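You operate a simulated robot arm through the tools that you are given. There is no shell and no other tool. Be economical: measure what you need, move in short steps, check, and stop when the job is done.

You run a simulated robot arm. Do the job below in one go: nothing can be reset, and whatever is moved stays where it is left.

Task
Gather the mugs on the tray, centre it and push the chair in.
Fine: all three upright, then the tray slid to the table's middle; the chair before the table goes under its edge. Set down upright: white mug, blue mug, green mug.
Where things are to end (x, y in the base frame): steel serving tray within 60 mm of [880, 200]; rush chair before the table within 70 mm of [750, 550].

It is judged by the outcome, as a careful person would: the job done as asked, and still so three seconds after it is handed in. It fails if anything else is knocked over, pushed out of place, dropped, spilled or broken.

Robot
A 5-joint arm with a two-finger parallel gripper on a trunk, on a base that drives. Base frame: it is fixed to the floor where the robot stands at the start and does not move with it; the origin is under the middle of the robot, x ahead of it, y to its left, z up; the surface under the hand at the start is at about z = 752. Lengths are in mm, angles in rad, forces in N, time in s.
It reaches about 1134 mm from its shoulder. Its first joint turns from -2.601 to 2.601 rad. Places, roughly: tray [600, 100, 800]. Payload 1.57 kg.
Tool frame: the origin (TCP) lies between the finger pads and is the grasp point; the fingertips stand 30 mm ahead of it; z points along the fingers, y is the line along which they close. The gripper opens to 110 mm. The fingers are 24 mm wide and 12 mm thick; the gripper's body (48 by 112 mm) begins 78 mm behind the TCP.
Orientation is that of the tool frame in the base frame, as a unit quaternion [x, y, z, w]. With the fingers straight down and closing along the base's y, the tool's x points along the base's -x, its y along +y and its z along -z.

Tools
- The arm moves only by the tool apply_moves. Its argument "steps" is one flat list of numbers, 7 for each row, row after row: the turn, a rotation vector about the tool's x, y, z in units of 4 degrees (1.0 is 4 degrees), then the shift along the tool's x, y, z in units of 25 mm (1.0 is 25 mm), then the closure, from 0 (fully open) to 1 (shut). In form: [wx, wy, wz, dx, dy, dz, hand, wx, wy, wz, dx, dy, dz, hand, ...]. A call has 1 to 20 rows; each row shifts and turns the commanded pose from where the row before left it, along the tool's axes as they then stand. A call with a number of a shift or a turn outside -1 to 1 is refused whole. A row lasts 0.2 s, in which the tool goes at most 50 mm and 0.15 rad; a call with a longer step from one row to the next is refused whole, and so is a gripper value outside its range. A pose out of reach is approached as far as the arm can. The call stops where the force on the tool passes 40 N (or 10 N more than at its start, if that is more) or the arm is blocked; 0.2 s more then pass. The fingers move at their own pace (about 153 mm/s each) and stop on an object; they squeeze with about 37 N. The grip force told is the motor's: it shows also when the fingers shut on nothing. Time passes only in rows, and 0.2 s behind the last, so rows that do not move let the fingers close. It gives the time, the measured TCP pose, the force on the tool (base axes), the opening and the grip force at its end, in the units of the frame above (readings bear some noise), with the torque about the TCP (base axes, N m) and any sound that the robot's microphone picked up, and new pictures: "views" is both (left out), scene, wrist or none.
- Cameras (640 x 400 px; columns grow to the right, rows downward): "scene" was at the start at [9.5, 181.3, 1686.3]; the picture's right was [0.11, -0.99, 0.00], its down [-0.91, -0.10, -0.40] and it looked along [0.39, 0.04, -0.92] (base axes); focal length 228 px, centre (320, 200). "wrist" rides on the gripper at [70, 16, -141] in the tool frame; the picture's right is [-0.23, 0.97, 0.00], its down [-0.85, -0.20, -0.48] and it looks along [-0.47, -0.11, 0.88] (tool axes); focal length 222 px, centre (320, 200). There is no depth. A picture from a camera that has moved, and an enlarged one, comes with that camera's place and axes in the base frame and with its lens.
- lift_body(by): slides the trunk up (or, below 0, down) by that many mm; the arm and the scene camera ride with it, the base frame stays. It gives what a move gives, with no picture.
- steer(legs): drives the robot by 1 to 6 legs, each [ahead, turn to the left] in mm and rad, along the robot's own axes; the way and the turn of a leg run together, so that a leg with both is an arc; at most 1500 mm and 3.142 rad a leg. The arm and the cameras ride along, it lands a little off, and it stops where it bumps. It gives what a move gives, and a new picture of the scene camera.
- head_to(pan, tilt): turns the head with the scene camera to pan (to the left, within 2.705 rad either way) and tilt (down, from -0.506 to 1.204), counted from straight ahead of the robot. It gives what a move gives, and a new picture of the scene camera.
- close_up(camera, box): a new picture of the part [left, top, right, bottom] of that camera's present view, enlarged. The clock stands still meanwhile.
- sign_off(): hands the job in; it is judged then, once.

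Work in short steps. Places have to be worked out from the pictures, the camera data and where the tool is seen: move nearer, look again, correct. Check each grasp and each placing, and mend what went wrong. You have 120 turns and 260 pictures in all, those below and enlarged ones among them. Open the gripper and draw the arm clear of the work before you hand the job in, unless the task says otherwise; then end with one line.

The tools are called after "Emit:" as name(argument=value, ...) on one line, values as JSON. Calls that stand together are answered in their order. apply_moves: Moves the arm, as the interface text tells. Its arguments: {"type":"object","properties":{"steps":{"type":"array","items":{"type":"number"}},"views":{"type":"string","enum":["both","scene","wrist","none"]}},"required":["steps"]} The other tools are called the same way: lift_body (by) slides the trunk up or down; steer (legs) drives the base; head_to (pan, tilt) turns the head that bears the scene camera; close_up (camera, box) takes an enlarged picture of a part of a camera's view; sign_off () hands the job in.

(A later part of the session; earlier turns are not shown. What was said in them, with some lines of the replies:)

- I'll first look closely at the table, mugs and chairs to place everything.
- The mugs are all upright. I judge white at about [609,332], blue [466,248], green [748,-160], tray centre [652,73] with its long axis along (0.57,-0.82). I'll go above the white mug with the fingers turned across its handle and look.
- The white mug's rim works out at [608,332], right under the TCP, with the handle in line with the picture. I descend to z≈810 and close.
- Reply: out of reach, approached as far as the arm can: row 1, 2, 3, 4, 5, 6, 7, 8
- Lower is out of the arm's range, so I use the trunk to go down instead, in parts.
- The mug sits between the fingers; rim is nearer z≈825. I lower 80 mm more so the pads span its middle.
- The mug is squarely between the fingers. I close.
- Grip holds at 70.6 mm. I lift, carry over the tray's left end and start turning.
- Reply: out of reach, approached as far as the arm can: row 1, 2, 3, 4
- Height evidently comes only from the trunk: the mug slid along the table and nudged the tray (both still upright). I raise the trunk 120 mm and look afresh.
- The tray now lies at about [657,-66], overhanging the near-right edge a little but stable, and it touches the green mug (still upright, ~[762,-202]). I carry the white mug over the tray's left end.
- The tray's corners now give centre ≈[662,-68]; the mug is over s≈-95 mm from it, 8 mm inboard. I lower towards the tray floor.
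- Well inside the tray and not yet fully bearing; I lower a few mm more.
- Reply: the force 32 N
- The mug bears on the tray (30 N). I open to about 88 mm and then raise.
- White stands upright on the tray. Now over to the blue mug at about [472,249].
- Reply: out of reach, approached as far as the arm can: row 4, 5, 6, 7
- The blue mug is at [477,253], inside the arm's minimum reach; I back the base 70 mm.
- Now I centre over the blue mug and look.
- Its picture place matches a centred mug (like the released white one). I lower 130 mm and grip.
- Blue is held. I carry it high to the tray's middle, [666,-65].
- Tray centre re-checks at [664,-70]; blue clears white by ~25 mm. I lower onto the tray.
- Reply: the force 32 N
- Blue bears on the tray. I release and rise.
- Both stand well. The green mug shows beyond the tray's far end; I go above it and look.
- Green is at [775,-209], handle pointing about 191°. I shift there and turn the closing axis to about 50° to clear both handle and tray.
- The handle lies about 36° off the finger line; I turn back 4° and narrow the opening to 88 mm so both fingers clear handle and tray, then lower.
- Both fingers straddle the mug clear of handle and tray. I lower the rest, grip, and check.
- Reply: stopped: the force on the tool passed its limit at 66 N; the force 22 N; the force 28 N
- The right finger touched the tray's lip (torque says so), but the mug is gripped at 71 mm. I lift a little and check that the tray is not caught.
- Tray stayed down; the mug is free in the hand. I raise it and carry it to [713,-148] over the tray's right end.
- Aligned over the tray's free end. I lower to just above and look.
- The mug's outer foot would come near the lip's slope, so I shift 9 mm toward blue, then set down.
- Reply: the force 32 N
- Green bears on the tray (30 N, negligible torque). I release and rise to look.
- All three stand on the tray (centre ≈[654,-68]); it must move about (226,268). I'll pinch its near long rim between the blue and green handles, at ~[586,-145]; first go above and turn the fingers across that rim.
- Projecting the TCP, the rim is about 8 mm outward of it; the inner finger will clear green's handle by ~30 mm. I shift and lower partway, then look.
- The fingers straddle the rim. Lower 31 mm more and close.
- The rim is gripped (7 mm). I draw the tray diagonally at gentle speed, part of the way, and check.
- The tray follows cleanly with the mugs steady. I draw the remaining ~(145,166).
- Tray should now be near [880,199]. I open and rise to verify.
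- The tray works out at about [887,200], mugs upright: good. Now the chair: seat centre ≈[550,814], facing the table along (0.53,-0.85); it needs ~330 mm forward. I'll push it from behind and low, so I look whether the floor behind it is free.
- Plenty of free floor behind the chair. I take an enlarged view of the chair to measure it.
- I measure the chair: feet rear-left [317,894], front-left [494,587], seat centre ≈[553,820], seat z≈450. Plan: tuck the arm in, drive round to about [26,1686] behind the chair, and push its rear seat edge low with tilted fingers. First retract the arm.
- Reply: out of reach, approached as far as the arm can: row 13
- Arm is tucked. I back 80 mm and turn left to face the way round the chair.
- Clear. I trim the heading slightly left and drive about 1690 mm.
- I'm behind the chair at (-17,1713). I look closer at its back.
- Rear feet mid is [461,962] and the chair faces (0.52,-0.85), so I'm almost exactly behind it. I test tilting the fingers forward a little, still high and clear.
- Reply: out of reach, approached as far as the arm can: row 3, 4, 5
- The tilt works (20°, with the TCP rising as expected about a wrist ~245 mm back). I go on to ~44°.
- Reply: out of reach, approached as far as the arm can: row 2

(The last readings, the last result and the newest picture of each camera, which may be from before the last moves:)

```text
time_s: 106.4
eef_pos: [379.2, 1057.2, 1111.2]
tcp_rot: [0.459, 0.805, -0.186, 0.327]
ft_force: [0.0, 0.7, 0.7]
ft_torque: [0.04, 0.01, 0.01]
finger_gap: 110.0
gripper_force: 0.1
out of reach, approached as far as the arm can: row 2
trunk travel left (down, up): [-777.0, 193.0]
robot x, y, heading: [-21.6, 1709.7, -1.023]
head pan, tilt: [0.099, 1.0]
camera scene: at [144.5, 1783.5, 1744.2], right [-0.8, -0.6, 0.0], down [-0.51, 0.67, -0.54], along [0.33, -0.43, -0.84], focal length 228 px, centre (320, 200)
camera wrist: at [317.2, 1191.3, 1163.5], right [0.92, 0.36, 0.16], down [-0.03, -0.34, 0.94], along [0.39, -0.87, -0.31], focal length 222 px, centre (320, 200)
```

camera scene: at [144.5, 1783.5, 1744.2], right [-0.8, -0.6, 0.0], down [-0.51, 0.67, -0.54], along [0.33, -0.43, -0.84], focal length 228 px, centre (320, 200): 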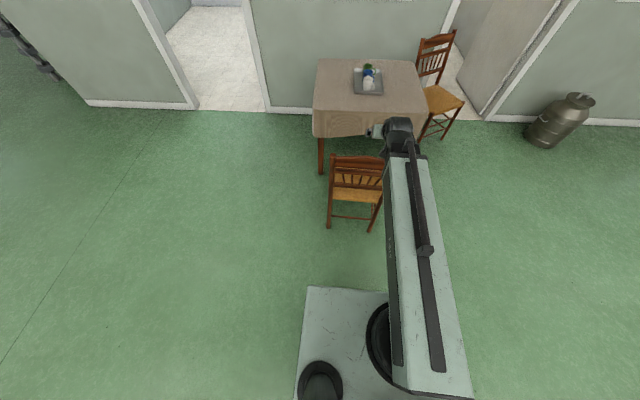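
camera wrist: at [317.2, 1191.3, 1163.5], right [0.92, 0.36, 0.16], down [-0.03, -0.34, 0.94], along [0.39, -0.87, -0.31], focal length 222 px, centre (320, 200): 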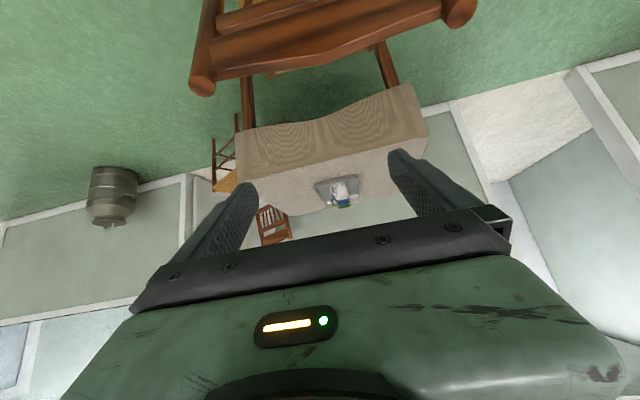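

At 44° the tip stands ~70 mm behind the chair's back. I lower the trunk most of the way and look.

Emit:
lift_body(by=-300)

Emit:
lift_body(by=-320)

Emit:
apply_moves(steps=[0, 0, 0, 0, 0, 0, 0])

```text
time_s: 109.4
eef_pos: [379.4, 1056.9, 810.5]
tcp_rot: [0.458, 0.806, -0.185, 0.327]
ft_force: [-0.9, -0.6, 0.3]
ft_torque: [-0.01, -0.02, 0.01]
finger_gap: 110.0
gripper_force: 0.0
trunk travel left (down, up): [-477.0, 493.0]
robot x, y, heading: [-16.3, 1715.9, -1.023]
head pan, tilt: [0.099, 1.0]
```

```text
time_s: 112.5
eef_pos: [378.0, 1057.5, 489.8]
tcp_rot: [0.458, 0.806, -0.185, 0.327]
ft_force: [0.4, 0.3, -0.6]
ft_torque: [-0.02, 0.02, 0.02]
finger_gap: 110.1
gripper_force: 0.0
trunk travel left (down, up): [-157.0, 813.0]
robot x, y, heading: [-16.3, 1710.9, -1.021]
head pan, tilt: [0.099, 1.0]
```

```text
time_s: 112.9
eef_pos: [379.0, 1057.3, 490.6]
tcp_rot: [0.458, 0.806, -0.185, 0.327]
ft_force: [-0.6, 0.2, -0.6]
ft_torque: [0.0, 0.0, 0.0]
finger_gap: 110.3
gripper_force: 0.1
trunk travel left (down, up): [-157.0, 813.0]
robot x, y, heading: [-19.5, 1710.2, -1.022]
head pan, tilt: [0.099, 1.0]
camera scene: at [144.5, 1783.6, 1124.3], right [-0.8, -0.6, 0.0], down [-0.51, 0.67, -0.54], along [0.33, -0.43, -0.84], focal length 228 px, centre (320, 200)
camera wrist: at [317.1, 1191.5, 543.5], right [0.92, 0.36, 0.16], down [-0.03, -0.34, 0.94], along [0.39, -0.87, -0.31], focal length 222 px, centre (320, 200)
```

scene: 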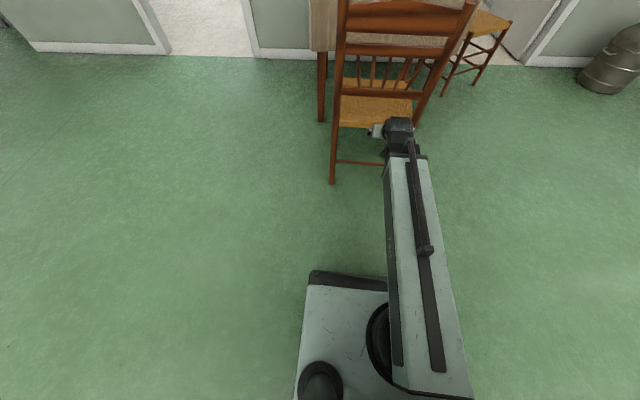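
wrist: 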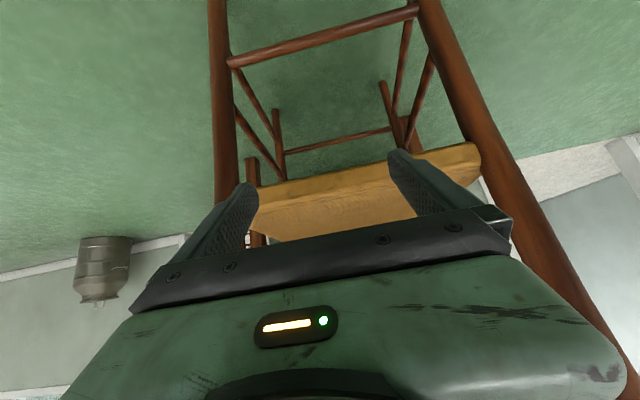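

The seat's rear edge spans z≈427–465, and the chair's middle lies ~20 mm along tool +y. I shift, lower 25 mm, and close most of the gap by driving 85 mm.

Emit:
apply_moves(steps=[0, 0, 0, 0, 0.8, 0, 0, 0, 0, 0, 0, 0, 0, 0], views="none")

Emit:
lift_body(by=-25)

Emit:
steer(legs=[[85, 0]])

Emit:
close_up(camera="wrist", box=[0, 0, 640, 400])

```text
time_s: 113.5
eef_pos: [396.2, 1067.9, 489.9]
tcp_rot: [0.458, 0.806, -0.184, 0.326]
ft_force: [0.2, -0.7, -0.3]
ft_torque: [-0.03, 0.01, -0.02]
finger_gap: 110.1
gripper_force: 0.0
trunk travel left (down, up): [-157.0, 813.0]
robot x, y, heading: [-16.6, 1711.6, -1.021]
head pan, tilt: [0.099, 1.0]
```

```text
time_s: 114.2
eef_pos: [394.0, 1067.2, 466.3]
tcp_rot: [0.458, 0.806, -0.185, 0.326]
ft_force: [0.3, -0.7, -0.4]
ft_torque: [0.0, 0.0, 0.0]
finger_gap: 109.9
gripper_force: 0.1
trunk travel left (down, up): [-132.0, 838.0]
robot x, y, heading: [-18.8, 1715.4, -1.023]
head pan, tilt: [0.099, 1.0]
```

```text
time_s: 115.3
eef_pos: [440.8, 996.1, 464.9]
tcp_rot: [0.458, 0.806, -0.184, 0.326]
ft_force: [-0.2, -0.6, -0.1]
ft_torque: [0.0, 0.01, 0.02]
finger_gap: 110.0
gripper_force: 0.1
trunk travel left (down, up): [-132.0, 838.0]
robot x, y, heading: [28.6, 1639.4, -1.02]
head pan, tilt: [0.099, 1.0]
camera scene: at [188.9, 1711.2, 1099.2], right [-0.8, -0.61, 0.0], down [-0.51, 0.67, -0.54], along [0.33, -0.43, -0.84], focal length 228 px, centre (320, 200)
```

scene: 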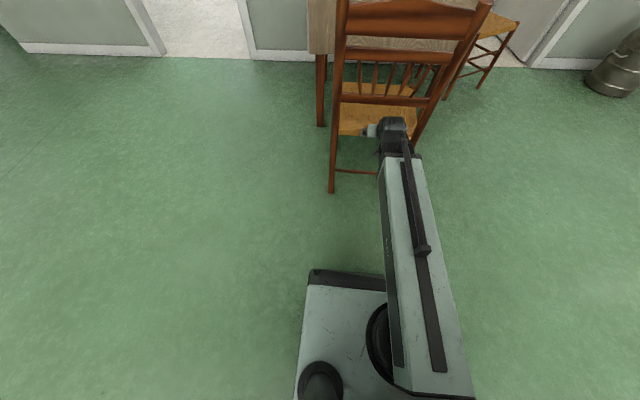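

```text
1.00 times, centred on (320, 200) of wrist (not enlarged: the box is as wide or as high as the picture)
camera zoom: at [378.5, 1129.6, 518.5], right [0.92, 0.36, 0.16], down [-0.03, -0.35, 0.94], along [0.39, -0.87, -0.31], focal length 222 px, centre (320, 200)
```

zoom: 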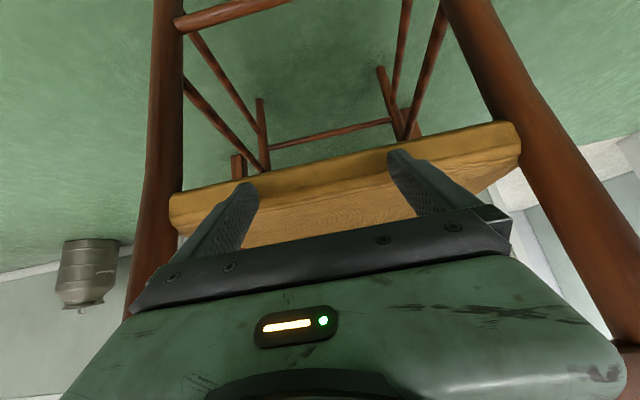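

The tips sit about 24 mm behind the seat's rear face at mid-thickness. I push forward slowly, first 72 mm, watching the force.

Emit:
apply_moves(steps=[0, 0, 0, -0.344, 0.03, 0.335, 0, 0, 0, 0, -0.344, 0.03, 0.335, 0, 0, 0, 0, -0.344, 0.03, 0.335, 0, 0, 0, 0, -0.344, 0.03, 0.335, 0, 0, 0, 0, -0.344, 0.03, 0.335, 0, 0, 0, 0, -0.344, 0.03, 0.335, 0])

```text
time_s: 116.7
eef_pos: [481.5, 935.9, 465.0]
tcp_rot: [0.458, 0.807, -0.184, 0.326]
ft_force: [-6.8, 13.8, -0.2]
ft_torque: [-0.02, 0.43, -0.17]
finger_gap: 109.7
gripper_force: 0.0
trunk travel left (down, up): [-132.0, 838.0]
robot x, y, heading: [29.1, 1638.9, -1.021]
head pan, tilt: [0.099, 1.0]
camera scene: at [188.7, 1711.7, 1099.2], right [-0.8, -0.61, 0.0], down [-0.51, 0.67, -0.54], along [0.33, -0.43, -0.84], focal length 228 px, centre (320, 200)
camera wrist: at [419.1, 1070.4, 518.8], right [0.92, 0.36, 0.16], down [-0.03, -0.35, 0.94], along [0.39, -0.87, -0.31], focal length 222 px, centre (320, 200)
```

scene: 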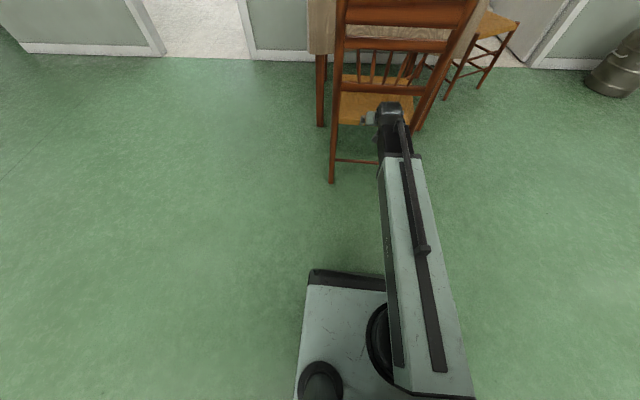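
wrist: 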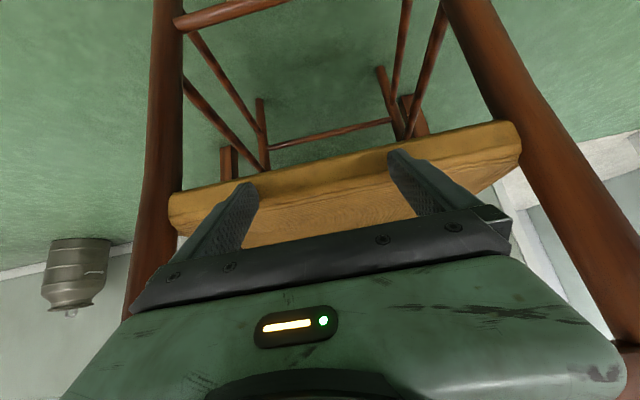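

The chair slides smoothly at ~15 N without tipping. I push another 190 mm.

Emit:
apply_moves(steps=[0, 0, 0, -0.344, 0.04, 0.335, 0, 0, 0, 0, -0.344, 0.04, 0.335, 0, 0, 0, 0, -0.344, 0.04, 0.335, 0, 0, 0, 0, -0.344, 0.04, 0.335, 0, 0, 0, 0, -0.344, 0.04, 0.335, 0, 0, 0, 0, -0.344, 0.04, 0.335, 0, 0, 0, 0, -0.344, 0.04, 0.335, 0, 0, 0, 0, -0.344, 0.04, 0.335, 0, 0, 0, 0, -0.344, 0.04, 0.335, 0, 0, 0, 0, -0.344, 0.04, 0.335, 0, 0, 0, 0, -0.344, 0.04, 0.335, 0, 0, 0, 0, -0.344, 0.04, 0.335, 0, 0, 0, 0, -0.344, 0.04, 0.335, 0, 0, 0, 0, -0.344, 0.04, 0.335, 0, 0, 0, 0, -0.344, 0.04, 0.335, 0, 0, 0, 0, -0.344, 0.04, 0.335, 0])

Emit:
head_to(pan=0.1, tilt=0.7)

Emit:
close_up(camera="scene", box=[240, 60, 480, 260])

```text
time_s: 120.1
eef_pos: [594.4, 779.0, 466.1]
tcp_rot: [0.458, 0.806, -0.185, 0.326]
ft_force: [-9.3, 10.5, -1.4]
ft_torque: [0.35, -0.09, -0.07]
finger_gap: 109.8
gripper_force: 0.1
trunk travel left (down, up): [-132.0, 838.0]
robot x, y, heading: [27.2, 1641.9, -1.022]
head pan, tilt: [0.099, 1.0]
camera scene: at [188.7, 1711.4, 1099.3], right [-0.8, -0.61, 0.0], down [-0.51, 0.67, -0.54], along [0.33, -0.43, -0.84], focal length 228 px, centre (320, 200)
camera wrist: at [532.3, 913.0, 518.7], right [0.92, 0.36, 0.16], down [-0.03, -0.35, 0.94], along [0.39, -0.87, -0.31], focal length 222 px, centre (320, 200)
```

scene: 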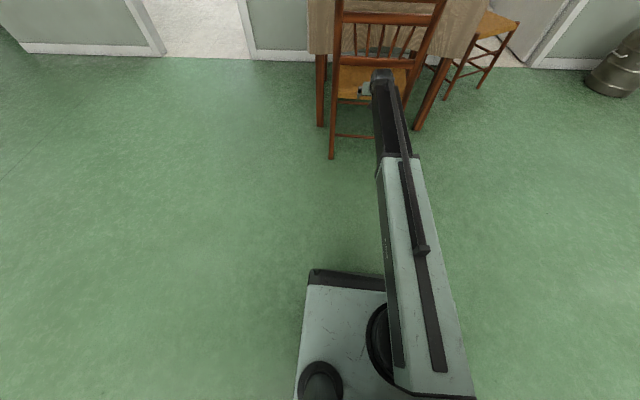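
wrist: 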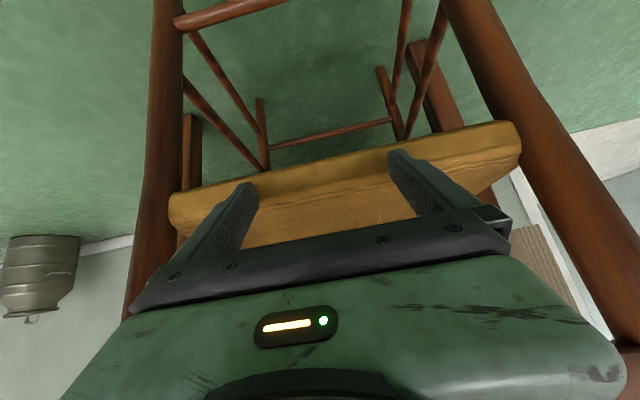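

```text
time_s: 120.9
eef_pos: [594.4, 778.4, 465.0]
tcp_rot: [0.458, 0.806, -0.185, 0.327]
ft_force: [-3.5, 4.3, 0.6]
ft_torque: [-0.02, 0.15, -0.13]
finger_gap: 110.0
gripper_force: 0.0
trunk travel left (down, up): [-132.0, 838.0]
robot x, y, heading: [22.1, 1639.4, -1.018]
head pan, tilt: [0.099, 0.7]
camera scene: at [198.1, 1699.1, 1122.6], right [-0.8, -0.61, 0.0], down [-0.39, 0.51, -0.76], along [0.46, -0.61, -0.64], focal length 228 px, centre (320, 200)
```

scene: 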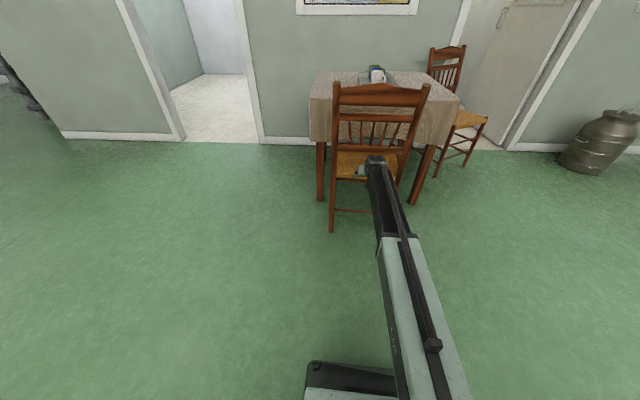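

```text
2.00 times, centred on (360, 160) of scene
camera zoom: at [198.1, 1699.1, 1122.6], right [-0.8, -0.61, 0.0], down [-0.39, 0.51, -0.76], along [0.46, -0.61, -0.64], focal length 456 px, centre (240, 280)
```

zoom: 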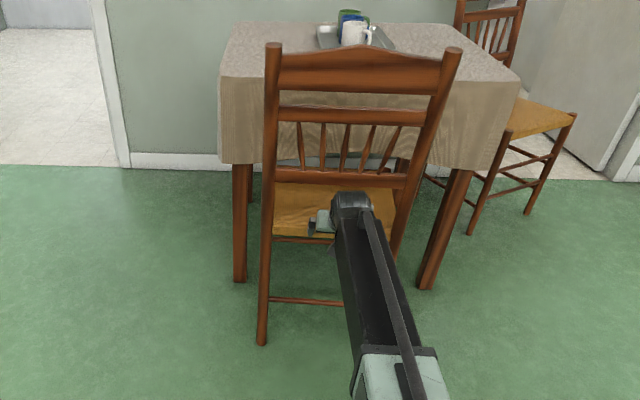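

The chair has moved ~260 mm (centre now ≈[703,606]); about 70 mm remain and the table legs are clear. I push the last 68 mm.

Emit:
apply_moves(steps=[0, 0, 0, -0.344, 0.07, 0.335, 0, 0, 0, 0, -0.344, 0.07, 0.335, 0, 0, 0, 0, -0.344, 0.07, 0.335, 0, 0, 0, 0, -0.344, 0.07, 0.335, 0, 0, 0, 0, -0.344, 0.07, 0.335, 0, 0, 0, 0, -0.24, 0.07, 0.23, 0])

Emit:
close_up(camera="scene", box=[240, 60, 480, 260])

```text
time_s: 122.3
eef_pos: [637.2, 727.0, 466.7]
tcp_rot: [0.459, 0.805, -0.185, 0.326]
ft_force: [-10.8, 11.3, -0.9]
ft_torque: [0.26, 0.07, -0.51]
finger_gap: 109.9
gripper_force: 0.1
out of reach, approached as far as the arm can: row 5
trunk travel left (down, up): [-132.0, 838.0]
robot x, y, heading: [27.1, 1637.2, -1.018]
head pan, tilt: [0.099, 0.7]
camera scene: at [197.9, 1699.2, 1122.6], right [-0.8, -0.61, 0.0], down [-0.39, 0.51, -0.77], along [0.46, -0.61, -0.64], focal length 228 px, centre (320, 200)
camera wrist: at [576.6, 860.3, 518.7], right [0.92, 0.36, 0.16], down [-0.03, -0.34, 0.94], along [0.39, -0.87, -0.31], focal length 222 px, centre (320, 200)
```

scene: 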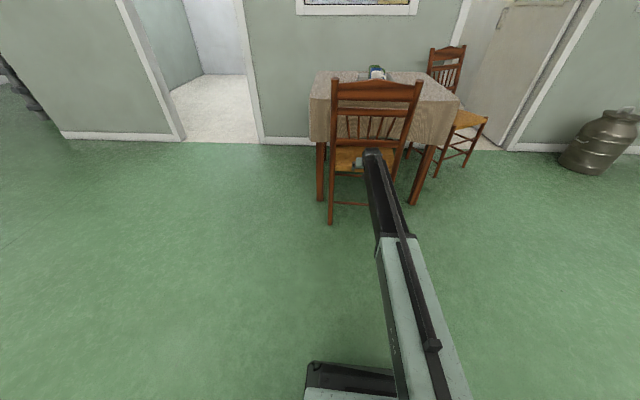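
wrist: 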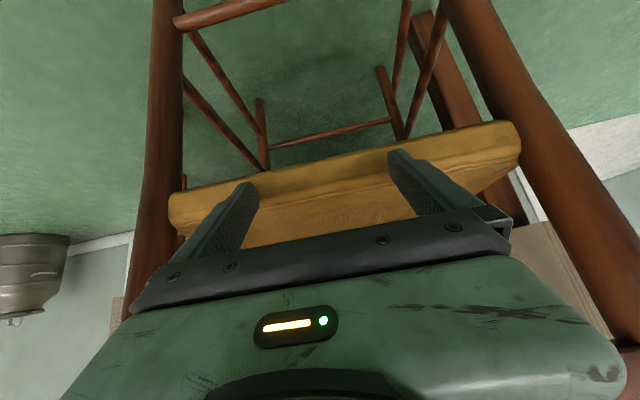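

```text
2.00 times, centred on (360, 160) of scene
camera zoom: at [197.9, 1699.2, 1122.6], right [-0.8, -0.61, 0.0], down [-0.39, 0.51, -0.77], along [0.46, -0.61, -0.64], focal length 456 px, centre (240, 280)
```

zoom: 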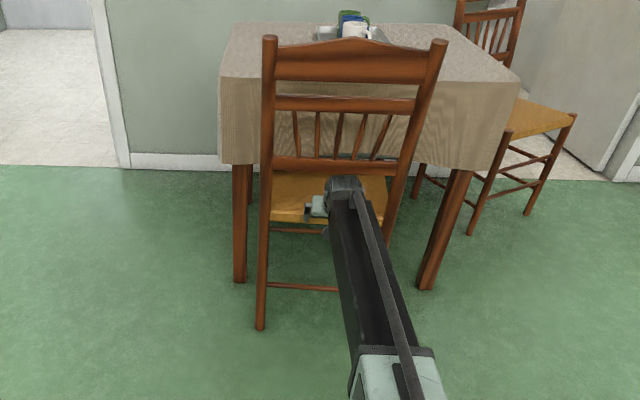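

Feet and tool travel put the chair's centre at about [740,555]. I draw the arm straight back out and back off.

Emit:
apply_moves(steps=[0, 0, 0, 0.69, 0, -0.67, 0, 0, 0, 0, 0.69, 0, -0.67, 0, 0, 0, 0, 0.69, 0, -0.67, 0, 0, 0, 0, 0.69, 0, -0.67, 0, 0, 0, 0, 0.69, 0, -0.67, 0, 0, 0, 0, 0.69, 0, -0.67, 0, 0, 0, 0, 0.69, 0, -0.67, 0, 0, 0, 0, 0.69, 0, -0.67, 0, 0, 0, 0, 0.69, 0, -0.67, 0, 0, 0, 0, 0.69, 0, -0.67, 0, 0, 0, 0, 0.69, 0, -0.67, 0], views="none")

Emit:
steer(legs=[[-250, 0]])

Emit:
lift_body(by=700)

Emit:
head_to(pan=0.1, tilt=0.75)

Emit:
close_up(camera="scene", box=[260, 50, 460, 230])

```text
time_s: 124.7
eef_pos: [502.6, 953.3, 465.4]
tcp_rot: [0.458, 0.806, -0.184, 0.326]
ft_force: [-0.1, 0.5, 0.4]
ft_torque: [-0.02, 0.0, 0.0]
finger_gap: 109.9
gripper_force: 0.1
out of reach, approached as far as the arm can: row 7
trunk travel left (down, up): [-132.0, 838.0]
robot x, y, heading: [25.1, 1634.6, -1.016]
head pan, tilt: [0.099, 0.7]
```

```text
time_s: 126.5
eef_pos: [372.6, 1167.8, 466.1]
tcp_rot: [0.457, 0.806, -0.184, 0.327]
ft_force: [-0.6, 0.8, 0.8]
ft_torque: [0.01, 0.02, 0.02]
finger_gap: 110.2
gripper_force: 0.1
trunk travel left (down, up): [-132.0, 838.0]
robot x, y, heading: [-102.3, 1849.4, -1.022]
head pan, tilt: [0.099, 0.7]
camera scene: at [67.3, 1912.2, 1122.6], right [-0.8, -0.61, 0.0], down [-0.39, 0.51, -0.76], along [0.46, -0.61, -0.64], focal length 228 px, centre (320, 200)
```

scene: 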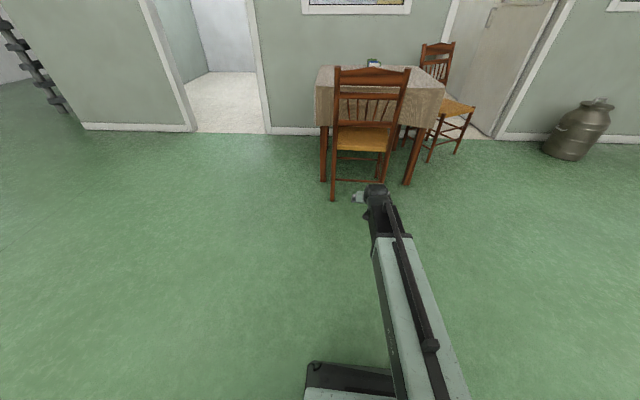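

```text
refused: 700 is not a number from -400 to 400
```

```text
time_s: 127.2
eef_pos: [372.6, 1167.6, 465.3]
tcp_rot: [0.458, 0.806, -0.185, 0.327]
ft_force: [0.2, -0.2, 0.1]
ft_torque: [0.02, 0.0, 0.06]
finger_gap: 109.9
gripper_force: 0.0
trunk travel left (down, up): [-132.0, 838.0]
robot x, y, heading: [-104.0, 1855.0, -1.018]
head pan, tilt: [0.099, 0.75]
camera scene: at [66.1, 1913.8, 1118.4], right [-0.8, -0.61, 0.0], down [-0.41, 0.54, -0.73], along [0.44, -0.58, -0.68], focal length 228 px, centre (320, 200)
```

scene: 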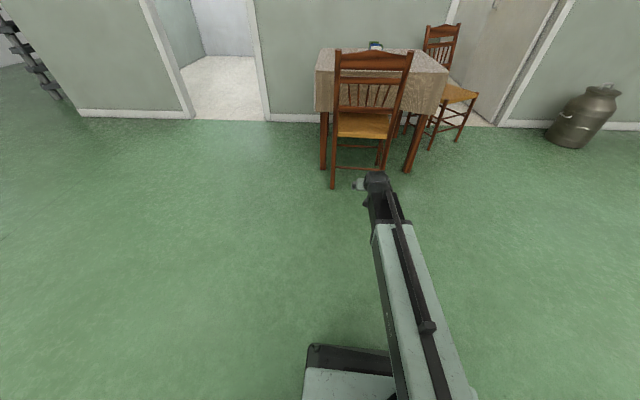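

```text
2.22 times, centred on (360, 140) of scene
camera zoom: at [66.1, 1913.8, 1118.4], right [-0.8, -0.61, 0.0], down [-0.41, 0.54, -0.73], along [0.44, -0.58, -0.68], focal length 507 px, centre (231, 333)
```

zoom: 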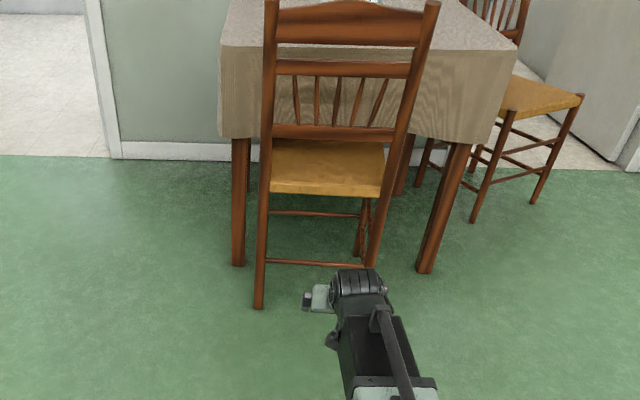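

The arm is clear and the chair stands straight under the edge. I raise the trunk to check the chair and tray from above.

Emit:
lift_body(by=400)

Emit:
lift_body(by=400)

Emit:
head_to(pan=0.1, tilt=0.85)

Emit:
close_up(camera="scene", box=[260, 40, 460, 220])

```text
time_s: 131.0
eef_pos: [373.4, 1166.5, 865.7]
tcp_rot: [0.457, 0.806, -0.184, 0.327]
ft_force: [-0.4, 1.2, -0.6]
ft_torque: [-0.01, 0.01, 0.0]
finger_gap: 110.0
gripper_force: 0.0
trunk travel left (down, up): [-532.0, 438.0]
robot x, y, heading: [-98.0, 1849.4, -1.018]
head pan, tilt: [0.099, 0.75]
```

```text
time_s: 134.8
eef_pos: [373.1, 1166.5, 1265.7]
tcp_rot: [0.457, 0.806, -0.184, 0.327]
ft_force: [-0.2, 0.1, 0.0]
ft_torque: [-0.03, -0.03, -0.01]
finger_gap: 109.8
gripper_force: 0.0
trunk travel left (down, up): [-932.0, 38.0]
robot x, y, heading: [-104.3, 1854.0, -1.02]
head pan, tilt: [0.099, 0.75]
```

```text
time_s: 135.5
eef_pos: [373.2, 1166.6, 1265.1]
tcp_rot: [0.458, 0.806, -0.186, 0.326]
ft_force: [-0.1, -0.8, -1.3]
ft_torque: [-0.01, 0.0, 0.0]
finger_gap: 110.1
gripper_force: 0.1
trunk travel left (down, up): [-932.0, 38.0]
robot x, y, heading: [-101.2, 1853.3, -1.024]
head pan, tilt: [0.099, 0.85]
camera scene: at [63.3, 1917.5, 1910.4], right [-0.8, -0.61, 0.0], down [-0.46, 0.6, -0.66], along [0.4, -0.53, -0.75], focal length 228 px, centre (320, 200)
```

scene: 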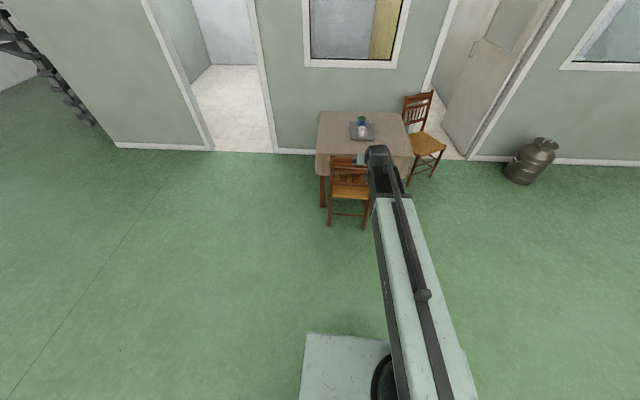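

```text
2.22 times, centred on (360, 130) of scene
camera zoom: at [63.3, 1917.5, 1910.4], right [-0.8, -0.61, 0.0], down [-0.46, 0.6, -0.66], along [0.4, -0.53, -0.75], focal length 507 px, centre (231, 356)
```

zoom: 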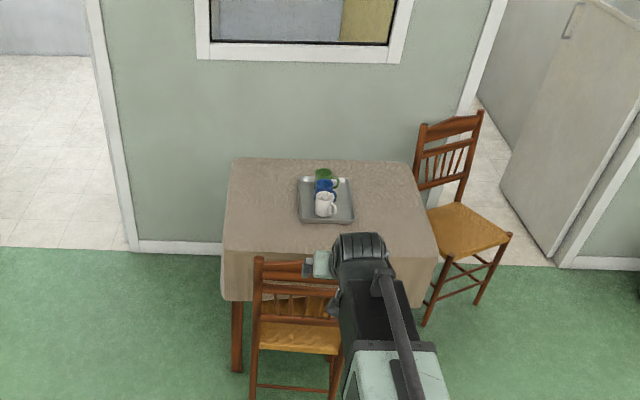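

All is in place: the three mugs are upright on the tray, the tray is at about [887,200], the chair is at about [738,562] under the edge, and the arm is clear. Handing in.

Emit:
sign_off()

```text
The job is handed in.
```

The job is handed in: the white, blue and green mugs stand upright on the tray, the tray is at about [887, 200], and the chair is pushed under the table edge at about [738, 562]. Early on, while carrying the white mug, I dragged it against the tray, which slid the tray and nudged the green mug; nothing fell.
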